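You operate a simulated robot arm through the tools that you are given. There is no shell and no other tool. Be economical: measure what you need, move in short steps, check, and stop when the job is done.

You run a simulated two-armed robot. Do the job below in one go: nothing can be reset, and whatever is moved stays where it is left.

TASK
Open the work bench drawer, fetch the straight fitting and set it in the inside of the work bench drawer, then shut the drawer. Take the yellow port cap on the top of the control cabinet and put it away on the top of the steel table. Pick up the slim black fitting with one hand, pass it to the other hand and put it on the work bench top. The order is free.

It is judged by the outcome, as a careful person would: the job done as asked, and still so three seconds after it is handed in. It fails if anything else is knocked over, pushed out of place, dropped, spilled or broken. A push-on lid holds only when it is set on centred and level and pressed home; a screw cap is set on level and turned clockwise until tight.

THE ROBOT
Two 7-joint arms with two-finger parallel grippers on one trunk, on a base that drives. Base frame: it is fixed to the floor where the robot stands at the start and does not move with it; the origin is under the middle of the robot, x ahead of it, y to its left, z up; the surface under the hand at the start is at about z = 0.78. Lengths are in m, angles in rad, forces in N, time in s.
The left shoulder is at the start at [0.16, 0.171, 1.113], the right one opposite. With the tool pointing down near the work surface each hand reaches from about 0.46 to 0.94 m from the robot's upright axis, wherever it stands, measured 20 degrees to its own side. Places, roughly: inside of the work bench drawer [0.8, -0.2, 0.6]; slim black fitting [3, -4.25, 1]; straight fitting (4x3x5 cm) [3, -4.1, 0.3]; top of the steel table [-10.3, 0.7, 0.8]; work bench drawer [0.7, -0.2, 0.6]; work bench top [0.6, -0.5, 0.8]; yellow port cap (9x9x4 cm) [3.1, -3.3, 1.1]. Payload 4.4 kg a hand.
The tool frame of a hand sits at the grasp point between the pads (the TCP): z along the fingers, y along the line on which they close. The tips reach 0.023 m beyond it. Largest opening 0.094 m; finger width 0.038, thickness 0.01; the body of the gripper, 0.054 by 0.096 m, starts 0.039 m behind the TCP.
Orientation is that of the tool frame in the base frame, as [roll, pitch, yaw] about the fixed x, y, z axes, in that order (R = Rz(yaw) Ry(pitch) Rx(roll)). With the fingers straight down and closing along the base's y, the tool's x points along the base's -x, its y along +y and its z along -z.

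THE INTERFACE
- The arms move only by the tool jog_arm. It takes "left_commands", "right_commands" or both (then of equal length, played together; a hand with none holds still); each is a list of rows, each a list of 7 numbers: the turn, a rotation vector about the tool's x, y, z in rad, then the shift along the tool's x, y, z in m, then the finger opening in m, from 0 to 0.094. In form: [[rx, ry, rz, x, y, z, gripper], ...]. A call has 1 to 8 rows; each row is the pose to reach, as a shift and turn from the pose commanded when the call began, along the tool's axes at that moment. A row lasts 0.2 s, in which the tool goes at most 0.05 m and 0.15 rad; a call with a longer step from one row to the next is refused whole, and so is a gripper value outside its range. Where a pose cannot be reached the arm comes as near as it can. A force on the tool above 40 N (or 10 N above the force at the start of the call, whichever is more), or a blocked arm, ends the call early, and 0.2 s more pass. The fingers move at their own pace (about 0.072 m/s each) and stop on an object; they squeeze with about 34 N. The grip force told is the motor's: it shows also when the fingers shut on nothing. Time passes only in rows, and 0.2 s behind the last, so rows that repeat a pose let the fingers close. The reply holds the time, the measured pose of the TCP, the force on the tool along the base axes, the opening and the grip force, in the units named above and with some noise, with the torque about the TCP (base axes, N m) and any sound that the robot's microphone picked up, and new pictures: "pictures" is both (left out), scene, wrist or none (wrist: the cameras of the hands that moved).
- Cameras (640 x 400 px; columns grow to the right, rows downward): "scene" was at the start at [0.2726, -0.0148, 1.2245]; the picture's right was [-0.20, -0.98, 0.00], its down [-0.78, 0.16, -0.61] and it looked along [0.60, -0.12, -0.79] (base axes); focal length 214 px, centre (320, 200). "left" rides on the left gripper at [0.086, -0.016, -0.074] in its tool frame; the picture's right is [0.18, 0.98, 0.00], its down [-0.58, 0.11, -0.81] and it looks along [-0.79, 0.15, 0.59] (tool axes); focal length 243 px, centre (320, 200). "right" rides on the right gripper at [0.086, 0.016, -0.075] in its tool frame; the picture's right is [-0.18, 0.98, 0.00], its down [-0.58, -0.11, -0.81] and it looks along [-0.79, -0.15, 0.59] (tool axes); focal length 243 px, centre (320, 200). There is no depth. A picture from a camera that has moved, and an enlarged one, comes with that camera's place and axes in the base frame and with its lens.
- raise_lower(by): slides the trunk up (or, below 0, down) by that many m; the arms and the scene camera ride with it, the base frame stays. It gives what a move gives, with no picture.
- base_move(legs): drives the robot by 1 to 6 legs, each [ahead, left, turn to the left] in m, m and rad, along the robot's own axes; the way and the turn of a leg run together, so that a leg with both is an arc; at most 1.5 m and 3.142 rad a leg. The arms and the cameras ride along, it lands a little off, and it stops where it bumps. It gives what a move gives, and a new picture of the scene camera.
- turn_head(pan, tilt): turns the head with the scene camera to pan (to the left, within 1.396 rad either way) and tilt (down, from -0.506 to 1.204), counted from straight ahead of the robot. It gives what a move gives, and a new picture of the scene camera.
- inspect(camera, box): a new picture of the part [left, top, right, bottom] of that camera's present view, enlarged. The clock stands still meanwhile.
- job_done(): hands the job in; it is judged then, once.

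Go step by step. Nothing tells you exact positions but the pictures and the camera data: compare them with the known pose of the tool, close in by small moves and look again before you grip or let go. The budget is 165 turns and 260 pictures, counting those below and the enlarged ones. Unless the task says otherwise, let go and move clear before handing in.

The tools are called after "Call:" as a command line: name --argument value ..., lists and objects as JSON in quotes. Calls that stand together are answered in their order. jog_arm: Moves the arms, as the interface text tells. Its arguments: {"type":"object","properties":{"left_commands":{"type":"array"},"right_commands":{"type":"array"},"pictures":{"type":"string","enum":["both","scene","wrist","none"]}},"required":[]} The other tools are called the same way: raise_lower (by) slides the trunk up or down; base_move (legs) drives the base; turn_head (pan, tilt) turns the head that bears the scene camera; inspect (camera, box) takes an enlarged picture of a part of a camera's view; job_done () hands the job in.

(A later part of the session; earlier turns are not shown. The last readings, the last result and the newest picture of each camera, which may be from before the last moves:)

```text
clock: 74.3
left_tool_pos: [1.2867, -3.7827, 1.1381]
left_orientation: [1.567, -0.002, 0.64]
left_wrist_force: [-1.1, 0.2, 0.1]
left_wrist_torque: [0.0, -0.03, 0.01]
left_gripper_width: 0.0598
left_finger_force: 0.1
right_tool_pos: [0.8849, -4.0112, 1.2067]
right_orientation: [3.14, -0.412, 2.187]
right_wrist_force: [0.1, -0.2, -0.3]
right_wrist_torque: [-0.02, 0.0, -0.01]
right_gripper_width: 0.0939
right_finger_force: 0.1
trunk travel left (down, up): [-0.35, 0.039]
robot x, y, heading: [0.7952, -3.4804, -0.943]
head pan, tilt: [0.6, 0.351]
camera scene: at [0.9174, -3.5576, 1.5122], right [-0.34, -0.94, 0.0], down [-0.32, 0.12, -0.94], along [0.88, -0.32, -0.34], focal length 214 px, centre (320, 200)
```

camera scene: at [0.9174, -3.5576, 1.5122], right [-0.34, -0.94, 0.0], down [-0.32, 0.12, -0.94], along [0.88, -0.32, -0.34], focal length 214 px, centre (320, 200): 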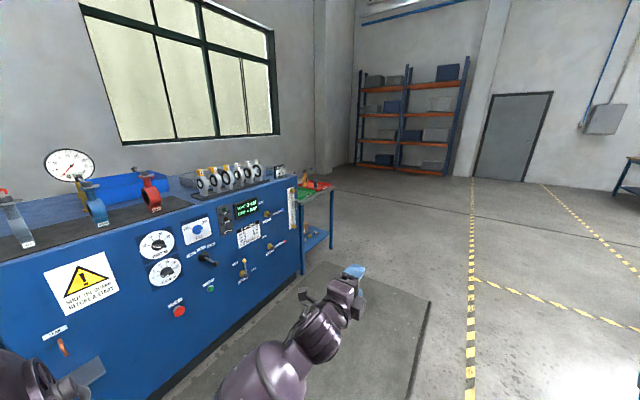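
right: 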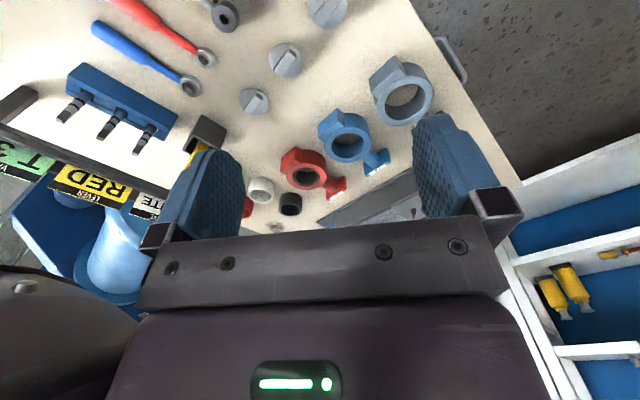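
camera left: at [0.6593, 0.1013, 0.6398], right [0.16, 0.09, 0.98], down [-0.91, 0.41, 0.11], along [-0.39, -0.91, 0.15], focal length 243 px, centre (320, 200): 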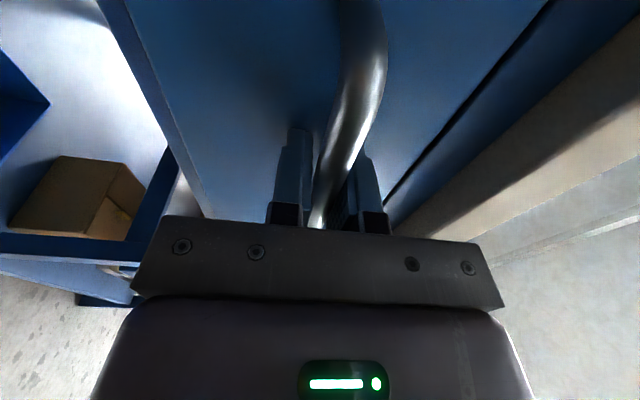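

The small stand with the fittings is just beyond the cabinet. I drive abreast of it and turn left to face it.

Call:
base_move --legs '[[1.45, 0.1, 0], [0.3, 0.1, 0], [0, 0, 1.55]]'

Call:
turn_head --pan 0.0 --tilt 0.55

```text
clock: 87.1
left_tool_pos: [2.2873, -4.3012, 1.1374]
left_orientation: [1.569, -0.001, 2.204]
left_wrist_force: [-0.2, 0.3, 0.3]
left_wrist_torque: [-0.03, 0.0, -0.01]
left_gripper_width: 0.0598
left_finger_force: 0.2
right_tool_pos: [2.5136, -4.7043, 1.2071]
right_orientation: [3.139, -0.411, -2.531]
right_wrist_force: [-0.2, 0.0, 0.7]
right_wrist_torque: [0.0, -0.03, 0.03]
right_gripper_width: 0.0937
right_finger_force: 0.1
trunk travel left (down, up): [-0.35, 0.039]
robot x, y, heading: [1.9808, -4.7864, 0.613]
head pan, tilt: [0.6, 0.351]
camera scene: at [2.0604, -4.6689, 1.5122], right [0.94, -0.35, 0.0], down [-0.12, -0.32, -0.94], along [0.33, 0.88, -0.34], focal length 214 px, centre (320, 200)
```

scene: 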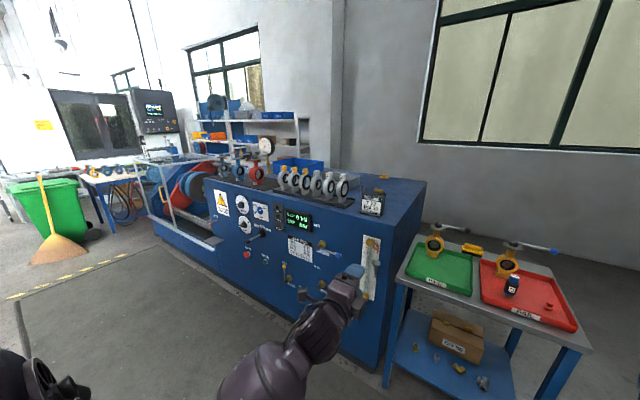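

```text
clock: 88.1
left_tool_pos: [2.2885, -4.3004, 1.1384]
left_orientation: [1.57, -0.001, 2.206]
left_wrist_force: [-0.6, -0.4, 0.0]
left_wrist_torque: [0.02, 0.01, -0.03]
left_gripper_width: 0.06
left_finger_force: 0.1
right_tool_pos: [2.5135, -4.7049, 1.2066]
right_orientation: [-3.141, -0.414, -2.533]
right_wrist_force: [0.8, -0.1, 0.1]
right_wrist_torque: [0.0, 0.01, -0.04]
right_gripper_width: 0.0938
right_finger_force: 0.1
trunk travel left (down, up): [-0.35, 0.039]
robot x, y, heading: [1.9823, -4.7862, 0.618]
head pan, tilt: [0.0, 0.55]
camera scene: at [2.1014, -4.7044, 1.494], right [0.58, -0.82, 0.0], down [-0.43, -0.3, -0.85], along [0.7, 0.49, -0.52], focal length 214 px, centre (320, 200)
```

scene: 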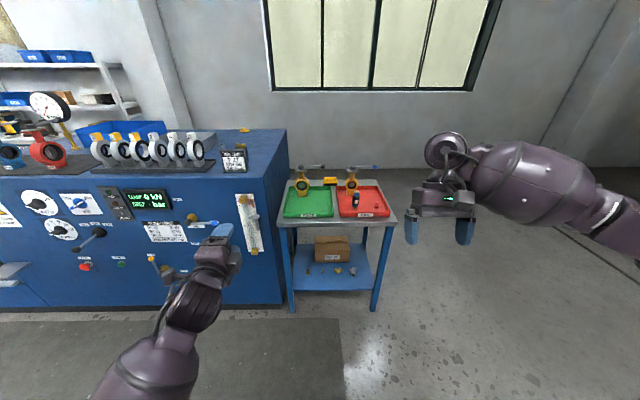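

The stand is right in front: trays on top, small fittings on the lower shelf. I zoom in on both.

Call:
inspect --camera "scene" --box '[270, 150, 410, 237]'

Call:
inspect --camera "scene" --box '[275, 230, 395, 305]'

Call:
inspect --camera "scene" --box '[60, 110, 300, 260]'

```text
4.57 times, centred on (340, 194) of scene
camera zoom: at [2.1014, -4.7044, 1.494], right [0.58, -0.82, 0.0], down [-0.43, -0.3, -0.85], along [0.7, 0.49, -0.52], focal length 980 px, centre (229, 230)
```

zoom: 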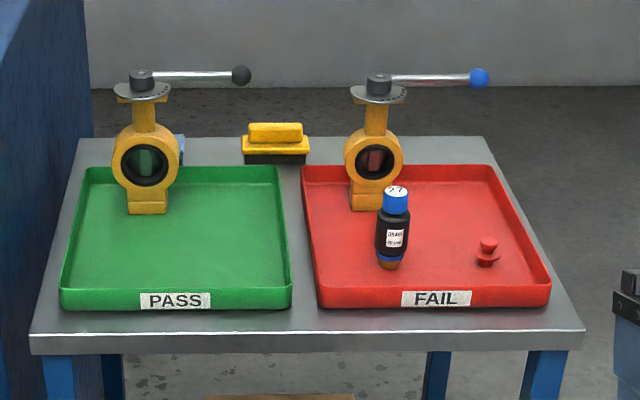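

```text
5.33 times, centred on (335, 268) of scene
camera zoom: at [2.1014, -4.7044, 1.494], right [0.58, -0.82, 0.0], down [-0.43, -0.3, -0.85], along [0.7, 0.49, -0.52], focal length 1144 px, centre (240, -160)
```

zoom: 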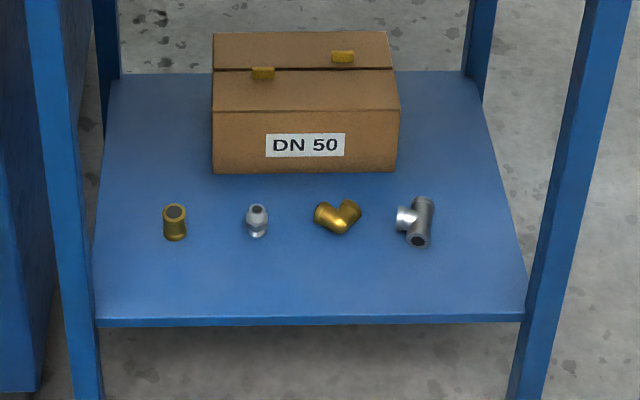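

```text
2.67 times, centred on (180, 185) of scene
camera zoom: at [2.1014, -4.7044, 1.494], right [0.58, -0.82, 0.0], down [-0.43, -0.3, -0.85], along [0.7, 0.49, -0.52], focal length 572 px, centre (693, 240)
```

zoom: 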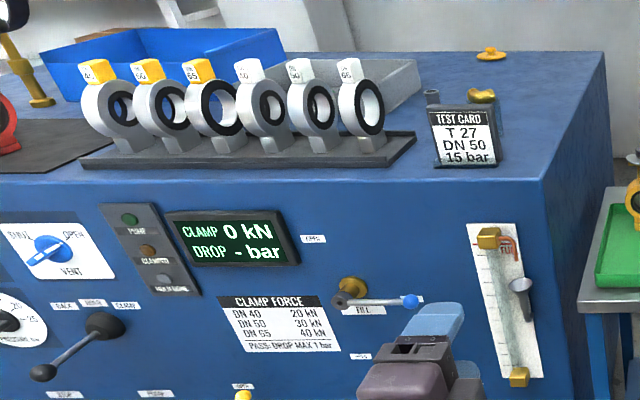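

Straight fitting is most likely the upright brass coupling (or the steel one next to it) on the lower shelf; the slim black piece stands in the red tray; the yellow port cap is at the back of the cabinet top. I move closer, lower the trunk, and then view the shelf with the left wrist camera.

Call:
base_move --legs '[[0.25, 0, 0]]'

Call:
raise_lower --by -0.22

Call:
jog_arm --left_commands '[[0, 0, 0.15, 0, -0.03, 0, 0.06], [0, 0, 0.3, 0, -0.06, 0, 0.06], [0, 0, 0.45, 0, -0.09, 0, 0.06], [0, 0, 0.6, 0, -0.12, 0, 0.06], [0, 0, 0.75, 0, -0.15, 0, 0.06], [0, 0, 0.9, 0, -0.18, 0, 0.06], [0, 0, 1.05, 0, -0.21, 0, 0.06], [0, 0, 1.2, 0, -0.24, 0, 0.06]]' --pictures "both"

```text
clock: 89.9
left_tool_pos: [2.4927, -4.1554, 1.1378]
left_orientation: [1.572, -0.001, 2.203]
left_wrist_force: [0.6, -0.1, 0.5]
left_wrist_torque: [0.0, -0.02, -0.03]
left_gripper_width: 0.0599
left_finger_force: 0.1
right_tool_pos: [2.7188, -4.5593, 1.2073]
right_orientation: [3.14, -0.416, -2.531]
right_wrist_force: [-0.5, -0.1, 0.5]
right_wrist_torque: [0.0, 0.02, -0.01]
right_gripper_width: 0.094
right_finger_force: 0.1
trunk travel left (down, up): [-0.35, 0.039]
robot x, y, heading: [2.1899, -4.6437, 0.617]
head pan, tilt: [0.0, 0.55]
camera scene: at [2.307, -4.559, 1.4939], right [0.58, -0.82, 0.0], down [-0.43, -0.3, -0.85], along [0.7, 0.49, -0.52], focal length 214 px, centre (320, 200)
```

scene: 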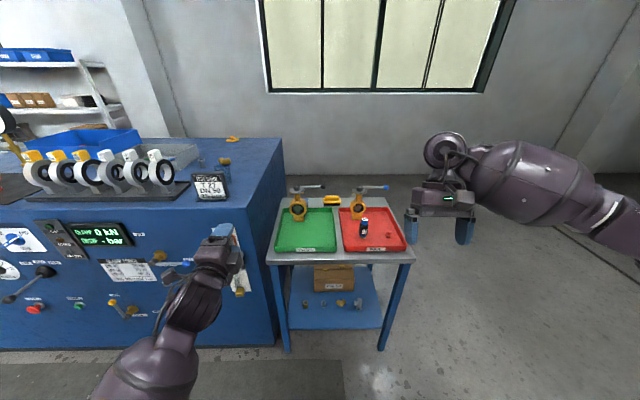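

```text
clock: 92.3
left_tool_pos: [2.493, -4.1556, 0.9205]
left_orientation: [1.565, -0.001, 2.206]
left_wrist_force: [0.2, -0.6, 0.3]
left_wrist_torque: [-0.02, -0.02, -0.01]
left_gripper_width: 0.0601
left_finger_force: 0.1
right_tool_pos: [2.7186, -4.5594, 0.9874]
right_orientation: [-3.141, -0.41, -2.533]
right_wrist_force: [0.4, 0.2, 0.4]
right_wrist_torque: [0.03, 0.02, 0.03]
right_gripper_width: 0.094
right_finger_force: 0.1
trunk travel left (down, up): [-0.13, 0.259]
robot x, y, heading: [2.1871, -4.643, 0.617]
head pan, tilt: [0.0, 0.55]
```

```text
clock: 94.1
left_tool_pos: [2.4927, -4.1556, 0.6768]
left_orientation: [1.567, -1.202, 2.207]
left_wrist_force: [-0.1, 0.6, -0.1]
left_wrist_torque: [-0.01, 0.02, 0.01]
left_gripper_width: 0.0602
left_finger_force: 0.0
right_tool_pos: [2.7192, -4.5598, 0.9873]
right_orientation: [3.14, -0.412, -2.532]
right_wrist_force: [0.1, 0.6, 0.4]
right_wrist_torque: [0.0, -0.03, 0.0]
right_gripper_width: 0.0941
right_finger_force: 0.1
trunk travel left (down, up): [-0.13, 0.259]
robot x, y, heading: [2.1852, -4.6453, 0.618]
head pan, tilt: [0.0, 0.55]
camera scene: at [2.4229, -4.477, 1.255], right [0.58, -0.82, 0.0], down [-0.43, -0.3, -0.85], along [0.7, 0.49, -0.52], focal length 214 px, centre (320, 200)
camera left: at [2.4053, -4.1613, 0.752], right [0.5, -0.69, 0.53], down [-0.47, -0.73, -0.5], along [0.73, 0.01, -0.69], focal length 243 px, centre (320, 200)
```

scene: 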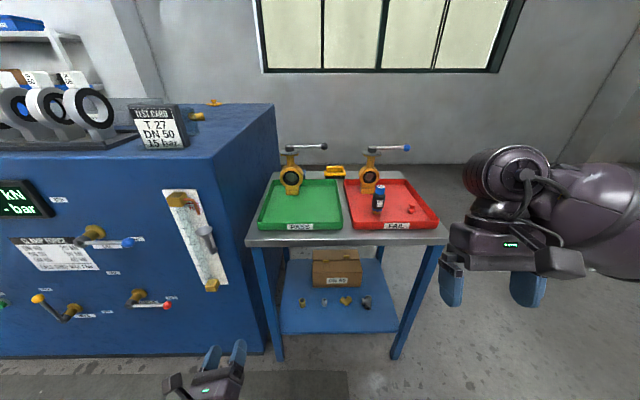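
left: 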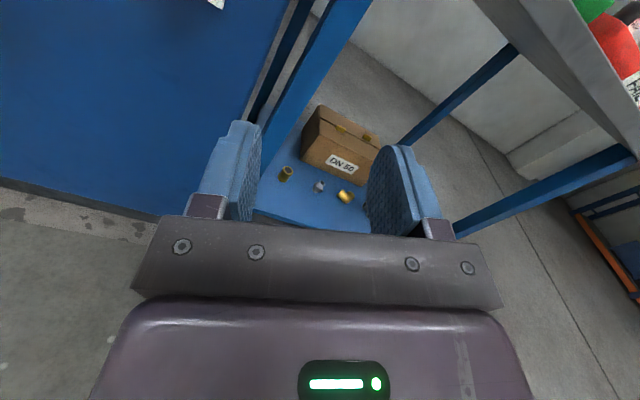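

I can see the lower shelf; triangulation puts the brass coupling at about (2.92, -4.03, 0.24). I zoom in to identify the fittings.

Call:
inspect --camera "left" --box '[265, 150, 375, 220]'

Call:
inspect --camera "scene" --box '[290, 285, 380, 320]'

```text
5.71 times, centred on (320, 185) of left
camera zoom: at [2.4053, -4.1613, 0.752], right [0.5, -0.69, 0.53], down [-0.47, -0.73, -0.5], along [0.73, 0.01, -0.69], focal length 1386 px, centre (320, 286)
```

zoom: 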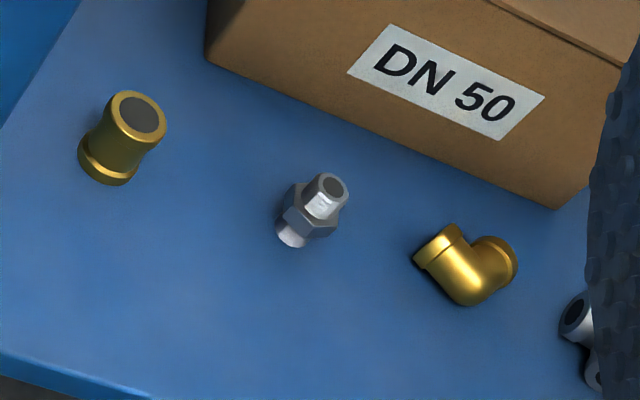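

```text
7.11 times, centred on (335, 302) of scene
camera zoom: at [2.4229, -4.477, 1.255], right [0.58, -0.82, 0.0], down [-0.43, -0.3, -0.85], along [0.7, 0.49, -0.52], focal length 1525 px, centre (213, -529)
```

zoom: 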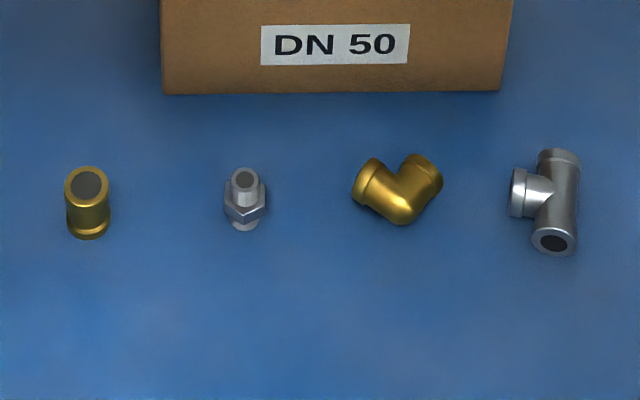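

By size (hex, 4x3x5) and place, the straight fitting is the steel hex nipple at about (2.985, -4.117, 0.237). I straighten and lift the right hand, lower the trunk, then check.

Call:
jog_arm --right_commands '[[0, -0.137, 0, 0.014, 0, -0.032, 0.094], [0, -0.274, 0, 0.028, 0, -0.064, 0.094], [0, -0.412, 0, 0.04, 0, -0.092, 0.094]]' --pictures "none"

Call:
raise_lower --by -0.12

Call:
jog_arm --left_commands '[[0, 0, 0.12, 0, 0, 0, 0.094], [0, 0, 0.24, 0, 0, 0, 0.094], [0, 0, 0.37, 0, 0, 0, 0.094]]' --pictures "both"

```text
clock: 94.9
left_tool_pos: [2.4932, -4.1541, 0.6771]
left_orientation: [1.564, -1.2, 2.214]
left_wrist_force: [-0.9, 0.1, -0.2]
left_wrist_torque: [0.0, 0.02, 0.01]
left_gripper_width: 0.0599
left_finger_force: 0.2
right_tool_pos: [2.7186, -4.5589, 1.0884]
right_orientation: [3.14, 0.003, -2.534]
right_wrist_force: [-0.9, 1.0, 0.5]
right_wrist_torque: [-0.01, 0.01, 0.01]
right_gripper_width: 0.094
right_finger_force: 0.1
trunk travel left (down, up): [-0.13, 0.259]
robot x, y, heading: [2.1854, -4.644, 0.617]
head pan, tilt: [0.0, 0.55]
```

```text
clock: 96.0
left_tool_pos: [2.4845, -4.1718, 0.681]
left_orientation: [1.231, -1.099, 2.497]
left_wrist_force: [-1.3, 0.2, -0.7]
left_wrist_torque: [-0.02, 0.0, 0.02]
left_gripper_width: 0.0601
left_finger_force: 0.1
right_tool_pos: [2.7287, -4.5568, 0.9592]
right_orientation: [3.137, -0.113, -2.531]
right_wrist_force: [-0.6, -1.3, 0.3]
right_wrist_torque: [0.07, -0.05, -0.02]
right_gripper_width: 0.0938
right_finger_force: 0.1
trunk travel left (down, up): [-0.035, 0.353]
robot x, y, heading: [2.1903, -4.6425, 0.618]
head pan, tilt: [0.0, 0.55]
stopped: the arm was blocked; the commanded pose is now the measured one
```

```text
clock: 96.8
left_tool_pos: [2.4822, -4.168, 0.6827]
left_orientation: [0.427, -1.395, -2.952]
left_wrist_force: [-0.5, 1.0, -0.5]
left_wrist_torque: [-0.02, 0.02, 0.02]
left_gripper_width: 0.0941
left_finger_force: 0.0
right_tool_pos: [2.7262, -4.5554, 0.9649]
right_orientation: [3.139, -0.104, -2.532]
right_wrist_force: [0.3, -0.4, -0.3]
right_wrist_torque: [-0.02, 0.01, 0.0]
right_gripper_width: 0.0943
right_finger_force: 0.0
trunk travel left (down, up): [-0.035, 0.353]
robot x, y, heading: [2.1855, -4.6448, 0.616]
head pan, tilt: [0.0, 0.55]
camera scene: at [2.485, -4.4341, 1.1413], right [0.58, -0.82, 0.0], down [-0.42, -0.3, -0.86], along [0.7, 0.5, -0.51], focal length 214 px, centre (320, 200)
camera left: at [2.3983, -4.1998, 0.7562], right [0.53, -0.81, 0.25], down [-0.49, -0.53, -0.69], along [0.69, 0.24, -0.68], focal length 243 px, centre (320, 200)
```

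scene: 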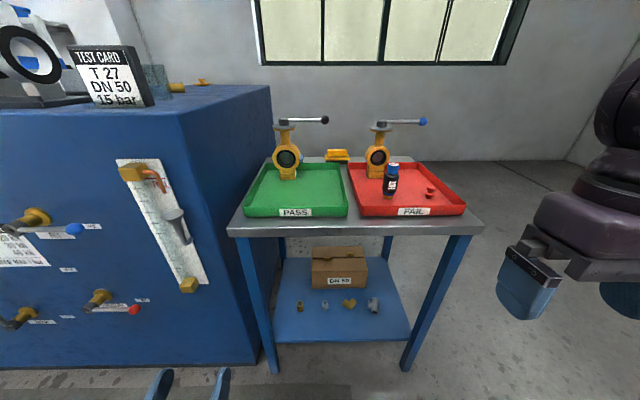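
left: 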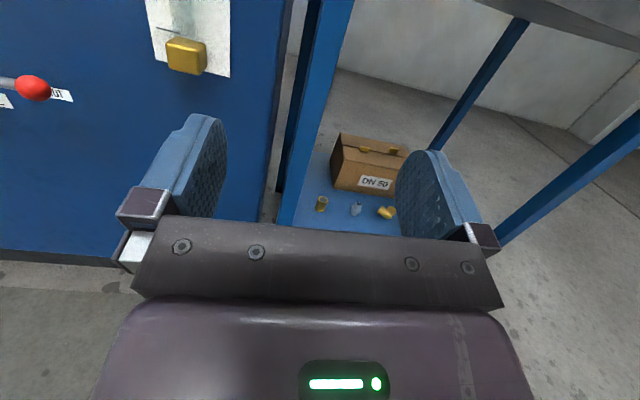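

The left elbow blocked further lowering; the torso is low enough. I drive 15 cm closer, then tilt the left hand about 30 degrees down and bring it down and forward toward the lower shelf.

Call:
base_move --legs '[[0.15, 0, 0]]'

Call:
jog_arm --left_commands '[[0, -0.085, 0, -0.036, 0.018, 0.007, 0.094], [0, -0.17, 0, -0.072, 0.037, 0.014, 0.094], [0, -0.255, 0, -0.108, 0.055, 0.021, 0.094], [0, -0.34, 0, -0.144, 0.073, 0.028, 0.094], [0, -0.425, 0, -0.18, 0.092, 0.035, 0.094], [0, -0.51, 0, -0.216, 0.11, 0.042, 0.094], [0, -0.595, 0, -0.252, 0.129, 0.049, 0.094], [0, -0.68, 0, -0.287, 0.147, 0.056, 0.094]]' --pictures "both"

```text
clock: 98.2
left_tool_pos: [2.6048, -4.0808, 0.6835]
left_orientation: [0.445, -1.393, -2.971]
left_wrist_force: [-0.4, 0.2, 0.5]
left_wrist_torque: [-0.01, -0.01, -0.01]
left_gripper_width: 0.0939
left_finger_force: 0.1
right_tool_pos: [2.8484, -4.468, 0.9632]
right_orientation: [3.139, -0.107, -2.528]
right_wrist_force: [0.1, 0.2, -0.8]
right_wrist_torque: [0.02, -0.01, 0.0]
right_gripper_width: 0.0939
right_finger_force: 0.0
trunk travel left (down, up): [-0.035, 0.353]
robot x, y, heading: [2.306, -4.555, 0.616]
head pan, tilt: [0.0, 0.55]
camera scene: at [2.6076, -4.347, 1.141], right [0.58, -0.82, 0.0], down [-0.42, -0.3, -0.86], along [0.7, 0.5, -0.51], focal length 214 px, centre (320, 200)
```

scene: 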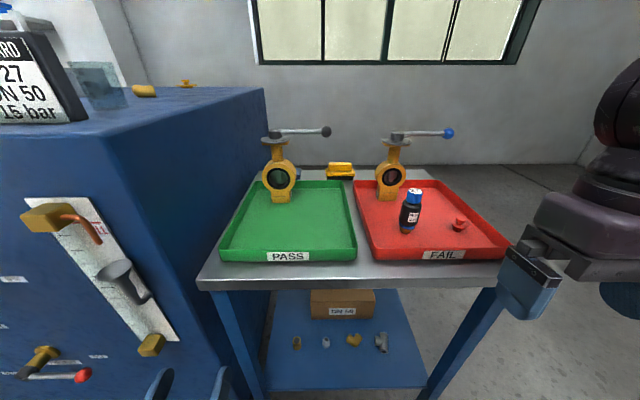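

```text
clock: 98.9
left_tool_pos: [2.577, -4.0265, 0.6641]
left_orientation: [-0.708, -1.502, -1.661]
left_wrist_force: [1.3, 0.2, 0.1]
left_wrist_torque: [0.01, 0.02, 0.0]
left_gripper_width: 0.0941
left_finger_force: 0.1
right_tool_pos: [2.8514, -4.47, 0.9576]
right_orientation: [3.135, -0.115, -2.529]
right_wrist_force: [0.3, -0.9, -0.4]
right_wrist_torque: [0.05, 0.03, 0.02]
right_gripper_width: 0.0939
right_finger_force: 0.1
trunk travel left (down, up): [-0.035, 0.353]
robot x, y, heading: [2.3065, -4.5591, 0.62]
head pan, tilt: [0.0, 0.55]
stopped in row 3 (left hand): the arm was blocked; the commanded pose is now the measured one
camera scene: at [2.6126, -4.3502, 1.1382], right [0.58, -0.82, -0.01], down [-0.42, -0.29, -0.86], along [0.7, 0.5, -0.51], focal length 214 px, centre (320, 200)
camera left: at [2.512, -4.073, 0.7476], right [0.69, -0.71, 0.14], down [-0.5, -0.6, -0.63], along [0.53, 0.36, -0.77], focal length 243 px, centre (320, 200)
```

scene: 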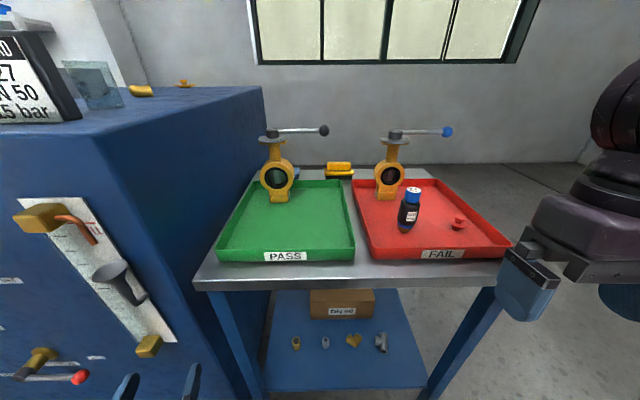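
left: 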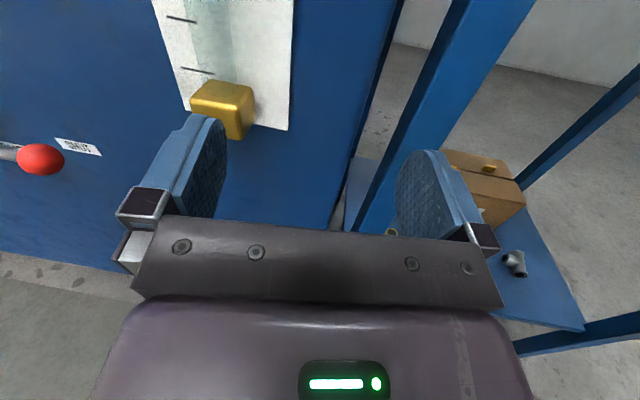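

The left arm's folded posture is binding. I'll instead use the right hand, tilted forward from above under the table edge; first I back off a little, raise the trunk and unfold the left arm.

Call:
base_move --legs '[[-0.2, 0, 0]]'

Call:
raise_lower --by 0.095

Call:
jog_arm --left_commands '[[0, 0, 0, 0.04, 0, 0, 0.094], [0, 0, 0, 0.08, 0, 0, 0.094], [0, 0, 0, 0.12, 0, 0, 0.094], [0, 0, 0, 0.16, 0, 0, 0.094], [0, 0, 0, 0.2, 0, 0, 0.094]]' --pictures "scene"

```text
clock: 100.5
left_tool_pos: [2.4129, -4.141, 0.6639]
left_orientation: [-0.613, -1.506, -1.751]
left_wrist_force: [0.7, -0.5, -0.1]
left_wrist_torque: [0.04, 0.02, 0.01]
left_gripper_width: 0.094
left_finger_force: 0.2
right_tool_pos: [2.6851, -4.5844, 0.9632]
right_orientation: [3.139, -0.105, -2.529]
right_wrist_force: [0.8, -0.2, -0.4]
right_wrist_torque: [0.0, -0.01, 0.0]
right_gripper_width: 0.0939
right_finger_force: 0.1
trunk travel left (down, up): [-0.035, 0.353]
robot x, y, heading: [2.1478, -4.6695, 0.613]
head pan, tilt: [0.0, 0.55]
camera scene: at [2.4443, -4.4634, 1.141], right [0.58, -0.82, 0.0], down [-0.42, -0.3, -0.86], along [0.7, 0.5, -0.51], focal length 214 px, centre (320, 200)
```

scene: 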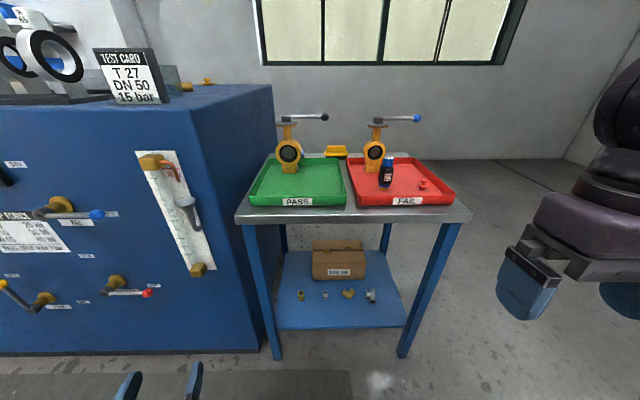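

```text
clock: 101.8
left_tool_pos: [2.4175, -4.1374, 0.7512]
left_orientation: [-0.771, -1.515, -1.593]
left_wrist_force: [0.8, -0.3, -0.5]
left_wrist_torque: [0.01, -0.04, -0.02]
left_gripper_width: 0.0939
left_finger_force: 0.1
right_tool_pos: [2.6918, -4.5772, 1.0515]
right_orientation: [3.139, -0.12, -2.529]
right_wrist_force: [0.8, 0.4, -0.8]
right_wrist_torque: [0.01, 0.01, 0.01]
right_gripper_width: 0.0942
right_finger_force: 0.1
trunk travel left (down, up): [-0.13, 0.258]
robot x, y, heading: [2.1407, -4.6752, 0.622]
head pan, tilt: [0.0, 0.55]
```

```text
clock: 103.0
left_tool_pos: [2.4305, -4.1384, 0.9357]
left_orientation: [-0.726, -1.513, -1.64]
left_wrist_force: [-0.3, 0.0, -0.4]
left_wrist_torque: [-0.02, -0.01, 0.0]
left_gripper_width: 0.0939
left_finger_force: 0.1
left hand out of reach, approached as far as the arm can: row 5
right_tool_pos: [2.6924, -4.578, 1.0529]
right_orientation: [3.141, -0.12, -2.529]
right_wrist_force: [-0.2, 0.4, -0.1]
right_wrist_torque: [-0.01, 0.0, -0.02]
right_gripper_width: 0.0937
right_finger_force: 0.0
trunk travel left (down, up): [-0.13, 0.258]
robot x, y, heading: [2.1442, -4.6752, 0.615]
head pan, tilt: [0.0, 0.55]
camera scene: at [2.3817, -4.5061, 1.2554], right [0.58, -0.82, 0.0], down [-0.43, -0.3, -0.85], along [0.69, 0.49, -0.52], focal length 214 px, centre (320, 200)
```

scene: 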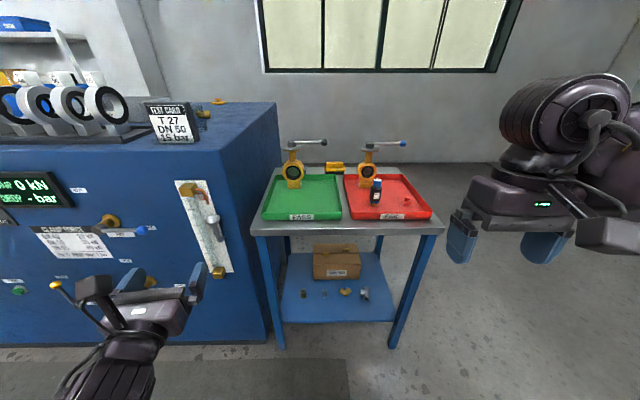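

To give the left hand a safe travel pose again I unroll it back the way it came, toward pointing down.

Call:
jog_arm --left_commands '[[0, 0, -0.15, 0, 0, 0, 0.094], [0, 0, -0.3, 0, 0, 0, 0.094], [0, 0, -0.45, 0, 0, 0, 0.094], [0, 0, -0.6, 0, 0, 0, 0.094], [0, 0, -0.75, 0, 0, 0, 0.094], [0, 0, -0.9, 0, 0, 0, 0.094], [0, 0, -1.05, 0, 0, 0, 0.094], [0, 0, -1.2, 0, 0, 0, 0.094]]' --pictures "none"

Call:
jog_arm --left_commands '[[0.02, 0.02, -0.14, 0, 0, 0, 0.094], [0.04, 0.04, -0.28, 0, 0, 0, 0.094], [0.1, 0.1, -0.38, 0, 0, 0, 0.094], [0.18, 0.18, -0.44, 0, 0, 0, 0.094]]' --pictures "none"

```text
clock: 104.8
left_tool_pos: [2.4306, -4.1398, 0.9371]
left_orientation: [1.524, -0.405, 2.363]
left_wrist_force: [0.1, -0.7, -0.2]
left_wrist_torque: [0.03, -0.01, -0.01]
left_gripper_width: 0.0939
left_finger_force: 0.1
right_tool_pos: [2.6911, -4.5783, 1.0535]
right_orientation: [3.139, -0.116, -2.53]
right_wrist_force: [-0.6, 0.5, 0.1]
right_wrist_torque: [0.02, -0.04, 0.02]
right_gripper_width: 0.094
right_finger_force: 0.0
trunk travel left (down, up): [-0.13, 0.258]
robot x, y, heading: [2.1421, -4.6709, 0.614]
head pan, tilt: [0.0, 0.55]
```

```text
clock: 105.8
left_tool_pos: [2.4335, -4.1374, 0.9325]
left_orientation: [1.671, 0.028, 2.559]
left_wrist_force: [-0.5, -0.8, 0.2]
left_wrist_torque: [0.03, 0.02, 0.02]
left_gripper_width: 0.0939
left_finger_force: 0.0
left hand out of reach, approached as far as the arm can: row 3, 4
right_tool_pos: [2.691, -4.5786, 1.0532]
right_orientation: [3.141, -0.116, -2.529]
right_wrist_force: [-0.2, -0.9, 0.1]
right_wrist_torque: [0.0, 0.01, 0.02]
right_gripper_width: 0.0939
right_finger_force: 0.0
trunk travel left (down, up): [-0.13, 0.258]
robot x, y, heading: [2.1446, -4.6757, 0.616]
head pan, tilt: [0.0, 0.55]
```

Call:
jog_arm --left_commands '[[0.104, 0.0735, -0.078, 0, 0.02, 0, 0.094], [0.208, 0.147, -0.156, 0, 0.04, 0, 0.094], [0.312, 0.22, -0.234, 0, 0.06, 0, 0.094], [0.416, 0.294, -0.312, 0, 0.08, 0, 0.094], [0.52, 0.367, -0.39, 0, 0.1, 0, 0.094], [0.624, 0.441, -0.468, 0, 0.12, 0, 0.094], [0.728, 0.514, -0.546, 0, 0.14, 0, 0.094], [0.832, 0.588, -0.624, 0, 0.16, 0, 0.094]]' --pictures "none"

Call:
jog_arm --left_commands '[[0.104, 0.0735, -0.078, 0, 0, 0, 0.094], [0.208, 0.147, -0.156, 0, 0, 0, 0.094], [0.312, 0.22, -0.234, 0, 0, 0, 0.094], [0.416, 0.294, -0.312, 0, 0, 0, 0.094]]' --pictures "scene"

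```text
clock: 107.3
left_tool_pos: [2.4709, -4.1596, 1.1122]
left_orientation: [2.172, 0.207, 2.981]
left_wrist_force: [-0.3, -0.3, -0.3]
left_wrist_torque: [0.01, 0.01, -0.05]
left_gripper_width: 0.0939
left_finger_force: 0.2
left hand out of reach, approached as far as the arm can: row 1, 2, 3, 4, 5
right_tool_pos: [2.6897, -4.5763, 1.0538]
right_orientation: [-3.141, -0.118, -2.528]
right_wrist_force: [-0.4, 0.3, -0.5]
right_wrist_torque: [-0.07, -0.02, 0.0]
right_gripper_width: 0.094
right_finger_force: 0.0
trunk travel left (down, up): [-0.13, 0.258]
robot x, y, heading: [2.1451, -4.6726, 0.618]
head pan, tilt: [0.0, 0.55]
stopped in row 7 (left hand): the arm was blocked; the commanded pose is now the measured one
```

```text
clock: 107.9
left_tool_pos: [2.4618, -4.1507, 1.1553]
left_orientation: [2.167, 0.207, -3.096]
left_wrist_force: [1.2, -0.9, 0.3]
left_wrist_torque: [-0.01, -0.01, 0.01]
left_gripper_width: 0.094
left_finger_force: 0.1
left hand out of reach, approached as far as the arm can: row 3
right_tool_pos: [2.6907, -4.5764, 1.0542]
right_orientation: [3.139, -0.118, -2.527]
right_wrist_force: [0.4, -0.3, 0.5]
right_wrist_torque: [0.02, -0.04, 0.01]
right_gripper_width: 0.0939
right_finger_force: 0.1
trunk travel left (down, up): [-0.13, 0.258]
robot x, y, heading: [2.1413, -4.6716, 0.615]
head pan, tilt: [0.0, 0.55]
stopped in row 3 (left hand): the arm was blocked; the commanded pose is now the measured one
camera scene: at [2.3804, -4.5062, 1.2559], right [0.58, -0.82, 0.0], down [-0.43, -0.3, -0.85], along [0.69, 0.49, -0.52], focal length 214 px, centre (320, 200)
```

scene: 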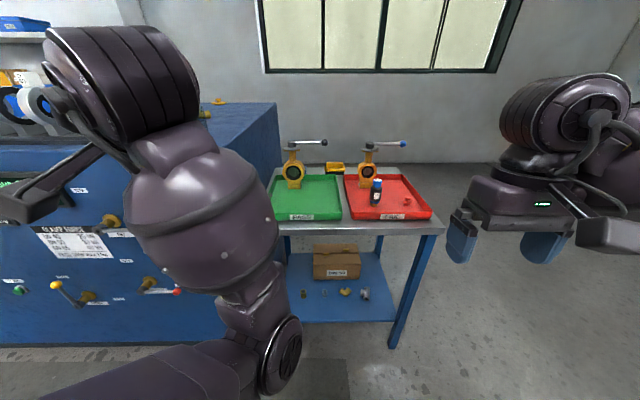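

The left elbow has swung in front of the torso and binds; I extend the hand a bit forward to free it, then finish turning it down.

Call:
jog_arm --left_commands '[[0, 0, 0, -0.04, -0.003, 0.011, 0.094], [0, 0, 0, -0.08, -0.006, 0.022, 0.094], [0, 0, 0, -0.125, -0.009, 0.033, 0.094], [0.115, 0.06, -0.055, -0.125, -0.009, 0.033, 0.094], [0.23, 0.12, -0.11, -0.125, -0.009, 0.033, 0.094], [0.345, 0.18, -0.165, -0.125, -0.009, 0.033, 0.094], [0.46, 0.24, -0.22, -0.125, -0.009, 0.033, 0.094], [0.575, 0.3, -0.275, -0.125, -0.009, 0.033, 0.094]]' --pictures "scene"

```text
clock: 108.9
left_tool_pos: [2.5999, -4.1539, 1.1916]
left_orientation: [2.042, 0.209, 3.132]
left_wrist_force: [-0.1, -0.2, 0.7]
left_wrist_torque: [0.0, -0.05, -0.03]
left_gripper_width: 0.0938
left_finger_force: 0.2
right_tool_pos: [2.6889, -4.5772, 1.0547]
right_orientation: [3.139, -0.114, -2.527]
right_wrist_force: [0.7, -0.7, 1.2]
right_wrist_torque: [-0.05, -0.02, 0.0]
right_gripper_width: 0.0938
right_finger_force: 0.0
trunk travel left (down, up): [-0.13, 0.258]
robot x, y, heading: [2.1463, -4.6728, 0.616]
head pan, tilt: [0.0, 0.55]
stopped in row 4 (left hand): the arm was blocked; the commanded pose is now the measured one
camera scene: at [2.3795, -4.5061, 1.2562], right [0.58, -0.82, 0.0], down [-0.43, -0.3, -0.85], along [0.7, 0.49, -0.52], focal length 214 px, centre (320, 200)
```

scene: 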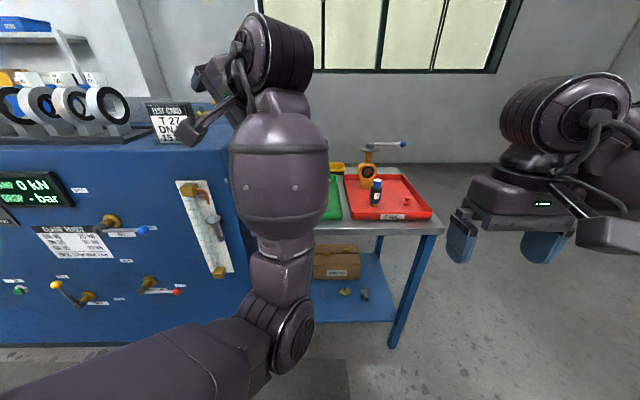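

The arm's elbow has come inward because the hand points too far left. I back away for room and swing the hand to point rightwards, so the elbow goes outward again.

Call:
base_move --legs '[[-0.35, 0, 0]]'

Call:
jog_arm --left_commands '[[0.031, -0.13, 0.066, 0, 0, 0, 0.094], [0.062, -0.261, 0.133, 0, 0, 0, 0.094], [0.093, -0.392, 0.2, 0, 0, 0, 0.094], [0.124, -0.522, 0.266, 0, 0, 0, 0.094], [0.155, -0.653, 0.333, 0, 0, 0, 0.094], [0.187, -0.784, 0.4, 0, 0, 0, 0.094], [0.218, -0.914, 0.466, 0, 0, 0, 0.094], [0.249, -1.045, 0.533, 0, 0, 0, 0.094]]' --pictures "scene"

```text
clock: 111.2
left_tool_pos: [2.3169, -4.3578, 1.1907]
left_orientation: [2.044, 0.204, 3.129]
left_wrist_force: [0.0, -0.1, 0.1]
left_wrist_torque: [-0.02, 0.02, -0.01]
left_gripper_width: 0.0939
left_finger_force: 0.0
right_tool_pos: [2.4056, -4.782, 1.0534]
right_orientation: [3.14, -0.116, -2.532]
right_wrist_force: [-0.5, -0.3, 1.1]
right_wrist_torque: [-0.02, -0.02, 0.01]
right_gripper_width: 0.094
right_finger_force: 0.1
trunk travel left (down, up): [-0.13, 0.258]
robot x, y, heading: [1.8604, -4.8744, 0.62]
head pan, tilt: [0.0, 0.55]
camera scene: at [2.0954, -4.7093, 1.2559], right [0.58, -0.82, 0.0], down [-0.43, -0.3, -0.85], along [0.7, 0.49, -0.52], focal length 214 px, centre (320, 200)
```

scene: 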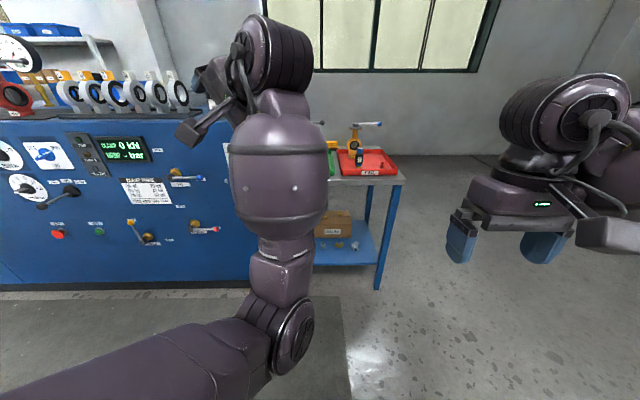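

```text
clock: 112.9
left_tool_pos: [2.339, -4.4721, 1.2629]
left_orientation: [1.901, -0.183, 1.822]
left_wrist_force: [0.2, 0.5, 0.3]
left_wrist_torque: [-0.02, 0.01, -0.04]
left_gripper_width: 0.0941
left_finger_force: 0.0
right_tool_pos: [2.4041, -4.7816, 1.0553]
right_orientation: [3.14, -0.114, -2.532]
right_wrist_force: [-0.1, 0.2, 0.4]
right_wrist_torque: [-0.02, 0.0, 0.02]
right_gripper_width: 0.094
right_finger_force: 0.1
trunk travel left (down, up): [-0.13, 0.258]
robot x, y, heading: [1.8646, -4.8733, 0.614]
head pan, tilt: [0.0, 0.55]
stopped in row 8 (left hand): the arm was blocked; the commanded pose is now the measured one
camera scene: at [2.0937, -4.7093, 1.2569], right [0.57, -0.82, 0.0], down [-0.43, -0.3, -0.85], along [0.7, 0.49, -0.52], focal length 214 px, centre (320, 200)
```

scene: 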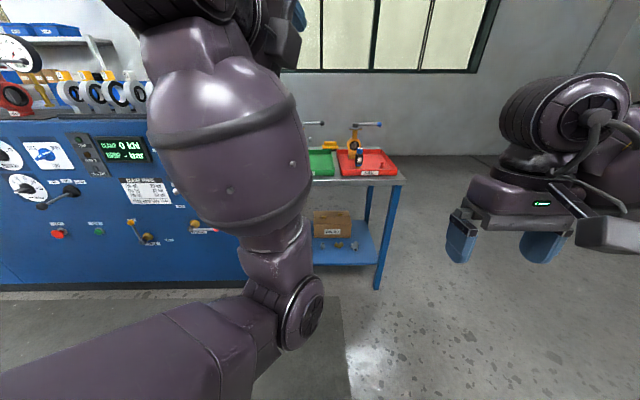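

Call:
jog_arm --left_commands '[[0, 0, 0, 0.009, -0.035, 0.02, 0.094], [0, 0, 0, 0.018, -0.07, 0.04, 0.094], [0, 0, 0, 0.027, -0.105, 0.06, 0.094], [0, 0, 0, 0.036, -0.14, 0.08, 0.094], [0, 0, 0, 0.046, -0.176, 0.099, 0.094], [0, 0, 0, 0.055, -0.211, 0.119, 0.094], [0, 0, 0, 0.064, -0.247, 0.138, 0.094], [0, 0, 0, 0.073, -0.282, 0.158, 0.094]]' --pictures "scene"

```text
clock: 114.7
left_tool_pos: [2.3666, -4.3363, 0.9593]
left_orientation: [1.905, -0.176, 1.816]
left_wrist_force: [-0.1, 0.5, 0.1]
left_wrist_torque: [0.0, -0.02, -0.01]
left_gripper_width: 0.0939
left_finger_force: 0.0
right_tool_pos: [2.4047, -4.7794, 1.0535]
right_orientation: [3.138, -0.117, -2.529]
right_wrist_force: [-0.7, 0.3, 0.3]
right_wrist_torque: [-0.02, -0.03, 0.0]
right_gripper_width: 0.0938
right_finger_force: 0.0
trunk travel left (down, up): [-0.13, 0.258]
robot x, y, heading: [1.8574, -4.8726, 0.616]
head pan, tilt: [0.0, 0.55]
camera scene: at [2.0958, -4.708, 1.2557], right [0.58, -0.82, 0.0], down [-0.43, -0.3, -0.85], along [0.7, 0.49, -0.52], focal length 214 px, centre (320, 200)
```

scene: 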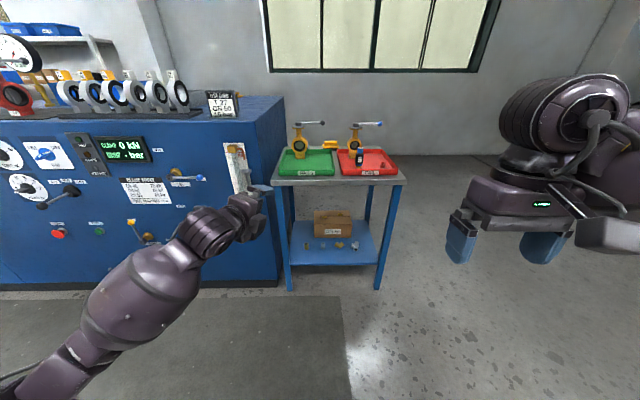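

The elbow is out again. I now roll the left hand to point down.

Call:
jog_arm --left_commands '[[0.064, 0.0715, -0.115, 0.002, 0.012, -0.004, 0.094], [0.129, 0.143, -0.23, 0.005, 0.023, -0.008, 0.094], [0.193, 0.215, -0.345, 0.007, 0.035, -0.012, 0.094], [0.257, 0.286, -0.46, 0.009, 0.047, -0.016, 0.094], [0.322, 0.358, -0.575, 0.011, 0.058, -0.02, 0.094], [0.386, 0.429, -0.69, 0.014, 0.07, -0.024, 0.094], [0.45, 0.5, -0.805, 0.016, 0.08, -0.028, 0.094], [0.515, 0.572, -0.92, 0.018, 0.093, -0.032, 0.094]]' --pictures "none"

Call:
jog_arm --left_commands '[[0.064, 0.0715, -0.115, 0, 0, 0, 0.094], [0.129, 0.143, -0.23, 0, 0, 0, 0.094], [0.193, 0.215, -0.345, 0, 0, 0, 0.094], [0.257, 0.286, -0.46, 0, 0, 0, 0.094], [0.322, 0.358, -0.575, 0, 0, 0, 0.094], [0.386, 0.429, -0.69, 0, 0, 0, 0.094], [0.45, 0.5, -0.805, 0, 0, 0, 0.094]]' --pictures "scene"

```text
clock: 116.5
left_tool_pos: [2.3654, -4.3378, 1.0611]
left_orientation: [2.518, 0.252, 2.807]
left_wrist_force: [-0.2, -0.3, 0.0]
left_wrist_torque: [0.02, 0.0, -0.04]
left_gripper_width: 0.0938
left_finger_force: 0.1
right_tool_pos: [2.4043, -4.7802, 1.0557]
right_orientation: [3.137, -0.117, -2.531]
right_wrist_force: [-1.0, -0.2, -0.4]
right_wrist_torque: [0.02, 0.03, -0.01]
right_gripper_width: 0.0938
right_finger_force: 0.1
trunk travel left (down, up): [-0.13, 0.258]
robot x, y, heading: [1.8633, -4.8737, 0.609]
head pan, tilt: [0.0, 0.55]
```

```text
clock: 118.1
left_tool_pos: [2.3655, -4.3367, 1.0606]
left_orientation: [3.134, 0.013, -2.559]
left_wrist_force: [0.3, -0.6, 0.0]
left_wrist_torque: [0.02, 0.05, 0.04]
left_gripper_width: 0.0938
left_finger_force: 0.0
right_tool_pos: [2.4052, -4.7803, 1.0527]
right_orientation: [3.138, -0.118, -2.531]
right_wrist_force: [-0.1, -0.6, 0.0]
right_wrist_torque: [0.01, 0.03, -0.03]
right_gripper_width: 0.0942
right_finger_force: 0.0
trunk travel left (down, up): [-0.13, 0.258]
robot x, y, heading: [1.8585, -4.8743, 0.614]
head pan, tilt: [0.0, 0.55]
camera scene: at [2.0957, -4.7083, 1.2558], right [0.58, -0.82, 0.0], down [-0.43, -0.3, -0.85], along [0.7, 0.49, -0.52], focal length 214 px, centre (320, 200)
```

scene: 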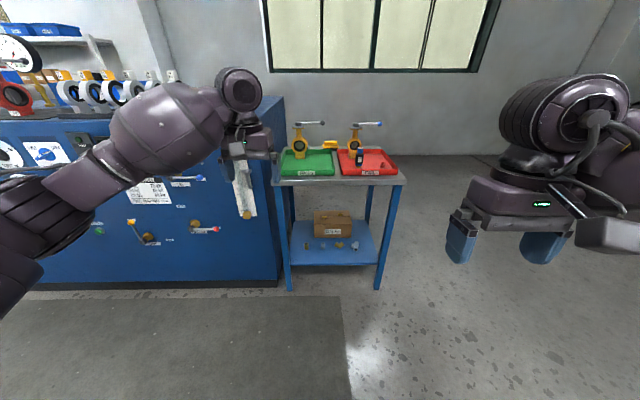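

Left hand is back to its good pose. Now, in free space, I bring the right hand low with a 30-degree forward tilt, ready to be driven in under the table top.

Call:
jog_arm --right_commands '[[0, -0.08, 0, -0.0115, 0.0119, 0.044, 0.094], [0, -0.16, 0, -0.023, 0.0238, 0.088, 0.094], [0, -0.24, 0, -0.0345, 0.0357, 0.132, 0.094], [0, -0.32, 0, -0.046, 0.0476, 0.176, 0.094], [0, -0.4, 0, -0.0575, 0.0595, 0.22, 0.094], [0, -0.48, 0, -0.069, 0.0714, 0.264, 0.094], [0, -0.56, 0, -0.0805, 0.0833, 0.308, 0.094], [0, -0.64, 0, -0.092, 0.095, 0.352, 0.094]]' --left_commands '[[0, 0, 0, 0.01, 0, 0, 0.094], [0, 0, 0, 0.03, 0, -0.01, 0.094], [0, 0, 0, 0.05, 0, -0.02, 0.094], [0, 0, 0, 0.07, 0, -0.03, 0.094], [0, 0, 0, 0.09, 0, -0.04, 0.094], [0, 0, 0, 0.11, 0, -0.05, 0.094], [0, 0, 0, 0.13, 0, -0.06, 0.094], [0, 0, 0, 0.15, 0, -0.06, 0.094]]' --pictures "none"

```text
clock: 119.9
left_tool_pos: [2.2406, -4.4181, 1.1168]
left_orientation: [3.134, 0.012, -2.559]
left_wrist_force: [0.6, 0.3, 0.2]
left_wrist_torque: [0.0, -0.03, -0.01]
left_gripper_width: 0.0938
left_finger_force: 0.0
right_tool_pos: [2.392, -4.6725, 0.692]
right_orientation: [3.139, 0.525, -2.533]
right_wrist_force: [-0.4, 0.0, 0.1]
right_wrist_torque: [0.03, 0.01, 0.02]
right_gripper_width: 0.094
right_finger_force: 0.1
trunk travel left (down, up): [-0.13, 0.258]
robot x, y, heading: [1.8597, -4.8744, 0.617]
head pan, tilt: [0.0, 0.55]
```

Call:
jog_arm --right_commands '[[0, 0, 0, 0.013, 0.01, 0.04, 0.094], [0, 0, 0, 0.026, 0.02, 0.08, 0.094], [0, 0, 0, 0.039, 0.03, 0.12, 0.094], [0, 0, 0, 0.052, 0.04, 0.16, 0.094], [0, 0, 0, 0.066, 0.05, 0.2, 0.094], [0, 0, 0, 0.079, 0.06, 0.24, 0.094], [0, 0, 0, 0.092, 0.07, 0.28, 0.094], [0, 0, 0, 0.105, 0.08, 0.32, 0.094]]' --pictures "both"

```text
clock: 121.7
left_tool_pos: [2.2416, -4.4181, 1.1189]
left_orientation: [3.134, 0.012, -2.561]
left_wrist_force: [0.2, 0.1, 1.3]
left_wrist_torque: [0.01, 0.03, -0.02]
left_gripper_width: 0.0939
left_finger_force: 0.0
right_tool_pos: [2.4049, -4.5696, 0.3758]
right_orientation: [3.138, 0.525, -2.532]
right_wrist_force: [1.0, 2.0, 0.3]
right_wrist_torque: [-0.08, 0.05, 0.0]
right_gripper_width: 0.094
right_finger_force: 0.0
right hand out of reach, approached as far as the arm can: row 8
trunk travel left (down, up): [-0.13, 0.258]
robot x, y, heading: [1.8597, -4.8715, 0.615]
head pan, tilt: [0.0, 0.55]
camera scene: at [2.0969, -4.7083, 1.2561], right [0.58, -0.82, 0.0], down [-0.43, -0.3, -0.85], along [0.7, 0.49, -0.52], focal length 214 px, centre (320, 200)
camera right: at [2.3035, -4.6212, 0.3963], right [-0.43, 0.9, 0.1], down [0.15, -0.04, 0.99], along [0.89, 0.44, -0.11], focal length 243 px, centre (320, 200)
```

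scene: 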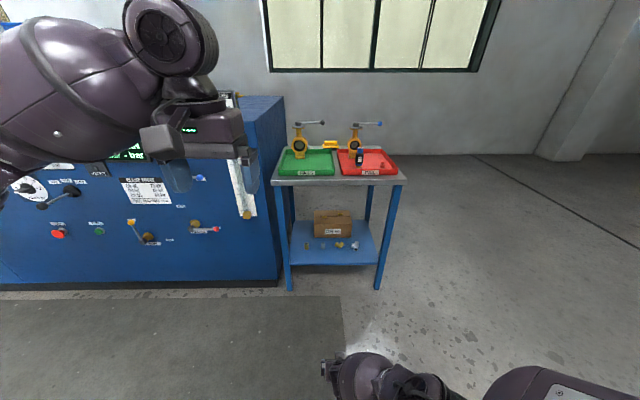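
right: 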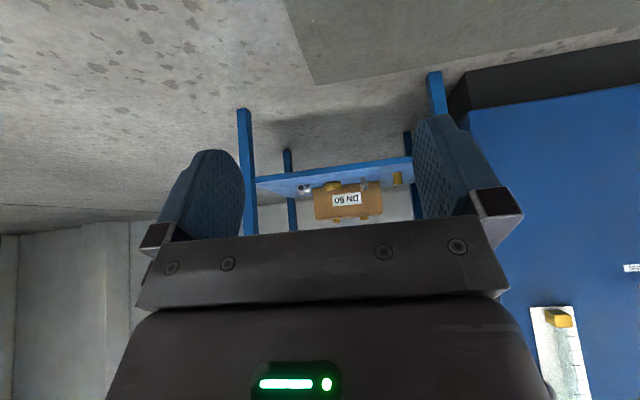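

The right hand is low and its camera sees the shelf. I lower the trunk a bit more to get reach down to shelf level.

Call:
raise_lower --by -0.1

Call:
base_move --legs '[[0.3, 0, 0]]'

Call:
jog_arm --right_commands '[[0, 0, 0, 0, 0, 0, 0.094]]' --pictures "wrist"

```text
clock: 123.1
left_tool_pos: [2.2384, -4.4205, 1.0203]
left_orientation: [3.135, 0.014, -2.56]
left_wrist_force: [-0.4, -0.7, 0.8]
left_wrist_torque: [0.01, 0.0, 0.01]
left_gripper_width: 0.0942
left_finger_force: 0.0
right_tool_pos: [2.4018, -4.5698, 0.2773]
right_orientation: [3.138, 0.525, -2.532]
right_wrist_force: [-0.1, -0.1, 0.5]
right_wrist_torque: [-0.01, 0.0, 0.01]
right_gripper_width: 0.0939
right_finger_force: 0.1
trunk travel left (down, up): [-0.03, 0.358]
robot x, y, heading: [1.8575, -4.8774, 0.615]
head pan, tilt: [0.0, 0.55]
```

```text
clock: 125.1
left_tool_pos: [2.4856, -4.2438, 1.0182]
left_orientation: [3.135, 0.013, -2.558]
left_wrist_force: [-0.3, -0.3, 0.2]
left_wrist_torque: [0.0, 0.01, -0.01]
left_gripper_width: 0.094
left_finger_force: 0.0
right_tool_pos: [2.6458, -4.3972, 0.2738]
right_orientation: [3.137, 0.522, -2.53]
right_wrist_force: [-0.3, -0.4, -0.5]
right_wrist_torque: [0.02, -0.03, -0.04]
right_gripper_width: 0.0941
right_finger_force: 0.1
trunk travel left (down, up): [-0.03, 0.358]
robot x, y, heading: [2.1065, -4.7028, 0.614]
head pan, tilt: [0.0, 0.55]
camera scene: at [2.4153, -4.4824, 1.1307], right [0.58, -0.82, 0.0], down [-0.43, -0.3, -0.85], along [0.7, 0.49, -0.52], focal length 214 px, centre (320, 200)
```

scene: 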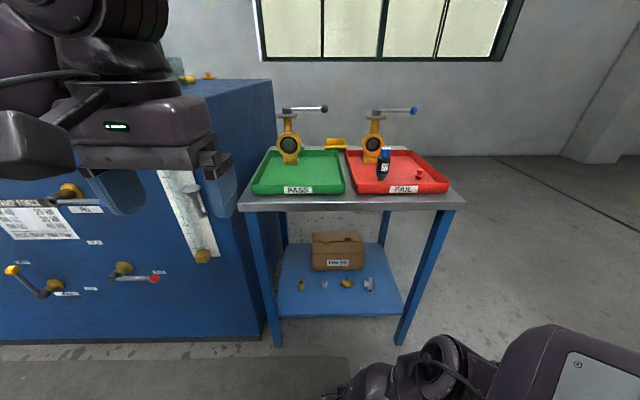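

```text
clock: 125.5
left_tool_pos: [2.4859, -4.2461, 1.0182]
left_orientation: [3.132, 0.012, -2.557]
left_wrist_force: [-0.2, 0.2, -0.1]
left_wrist_torque: [0.03, -0.01, 0.02]
left_gripper_width: 0.094
left_finger_force: 0.0
right_tool_pos: [2.6458, -4.3971, 0.2747]
right_orientation: [3.138, 0.522, -2.53]
right_wrist_force: [0.1, 0.6, -0.5]
right_wrist_torque: [-0.02, -0.01, 0.0]
right_gripper_width: 0.094
right_finger_force: 0.1
trunk travel left (down, up): [-0.03, 0.358]
robot x, y, heading: [2.1058, -4.7006, 0.612]
head pan, tilt: [0.0, 0.55]
camera right: at [2.5445, -4.4489, 0.2958], right [-0.43, 0.9, 0.09], down [0.15, -0.03, 0.99], along [0.89, 0.44, -0.12], focal length 243 px, centre (320, 200)
```

right: 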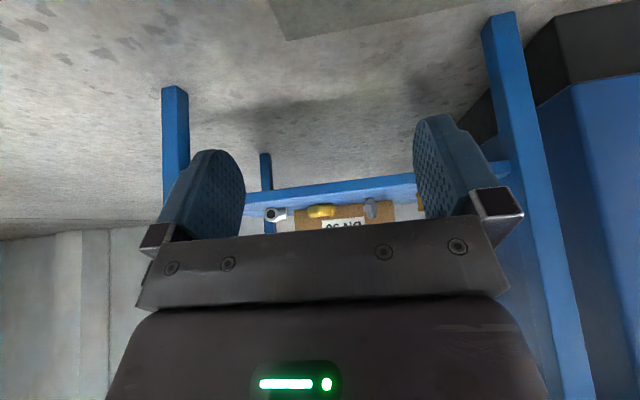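

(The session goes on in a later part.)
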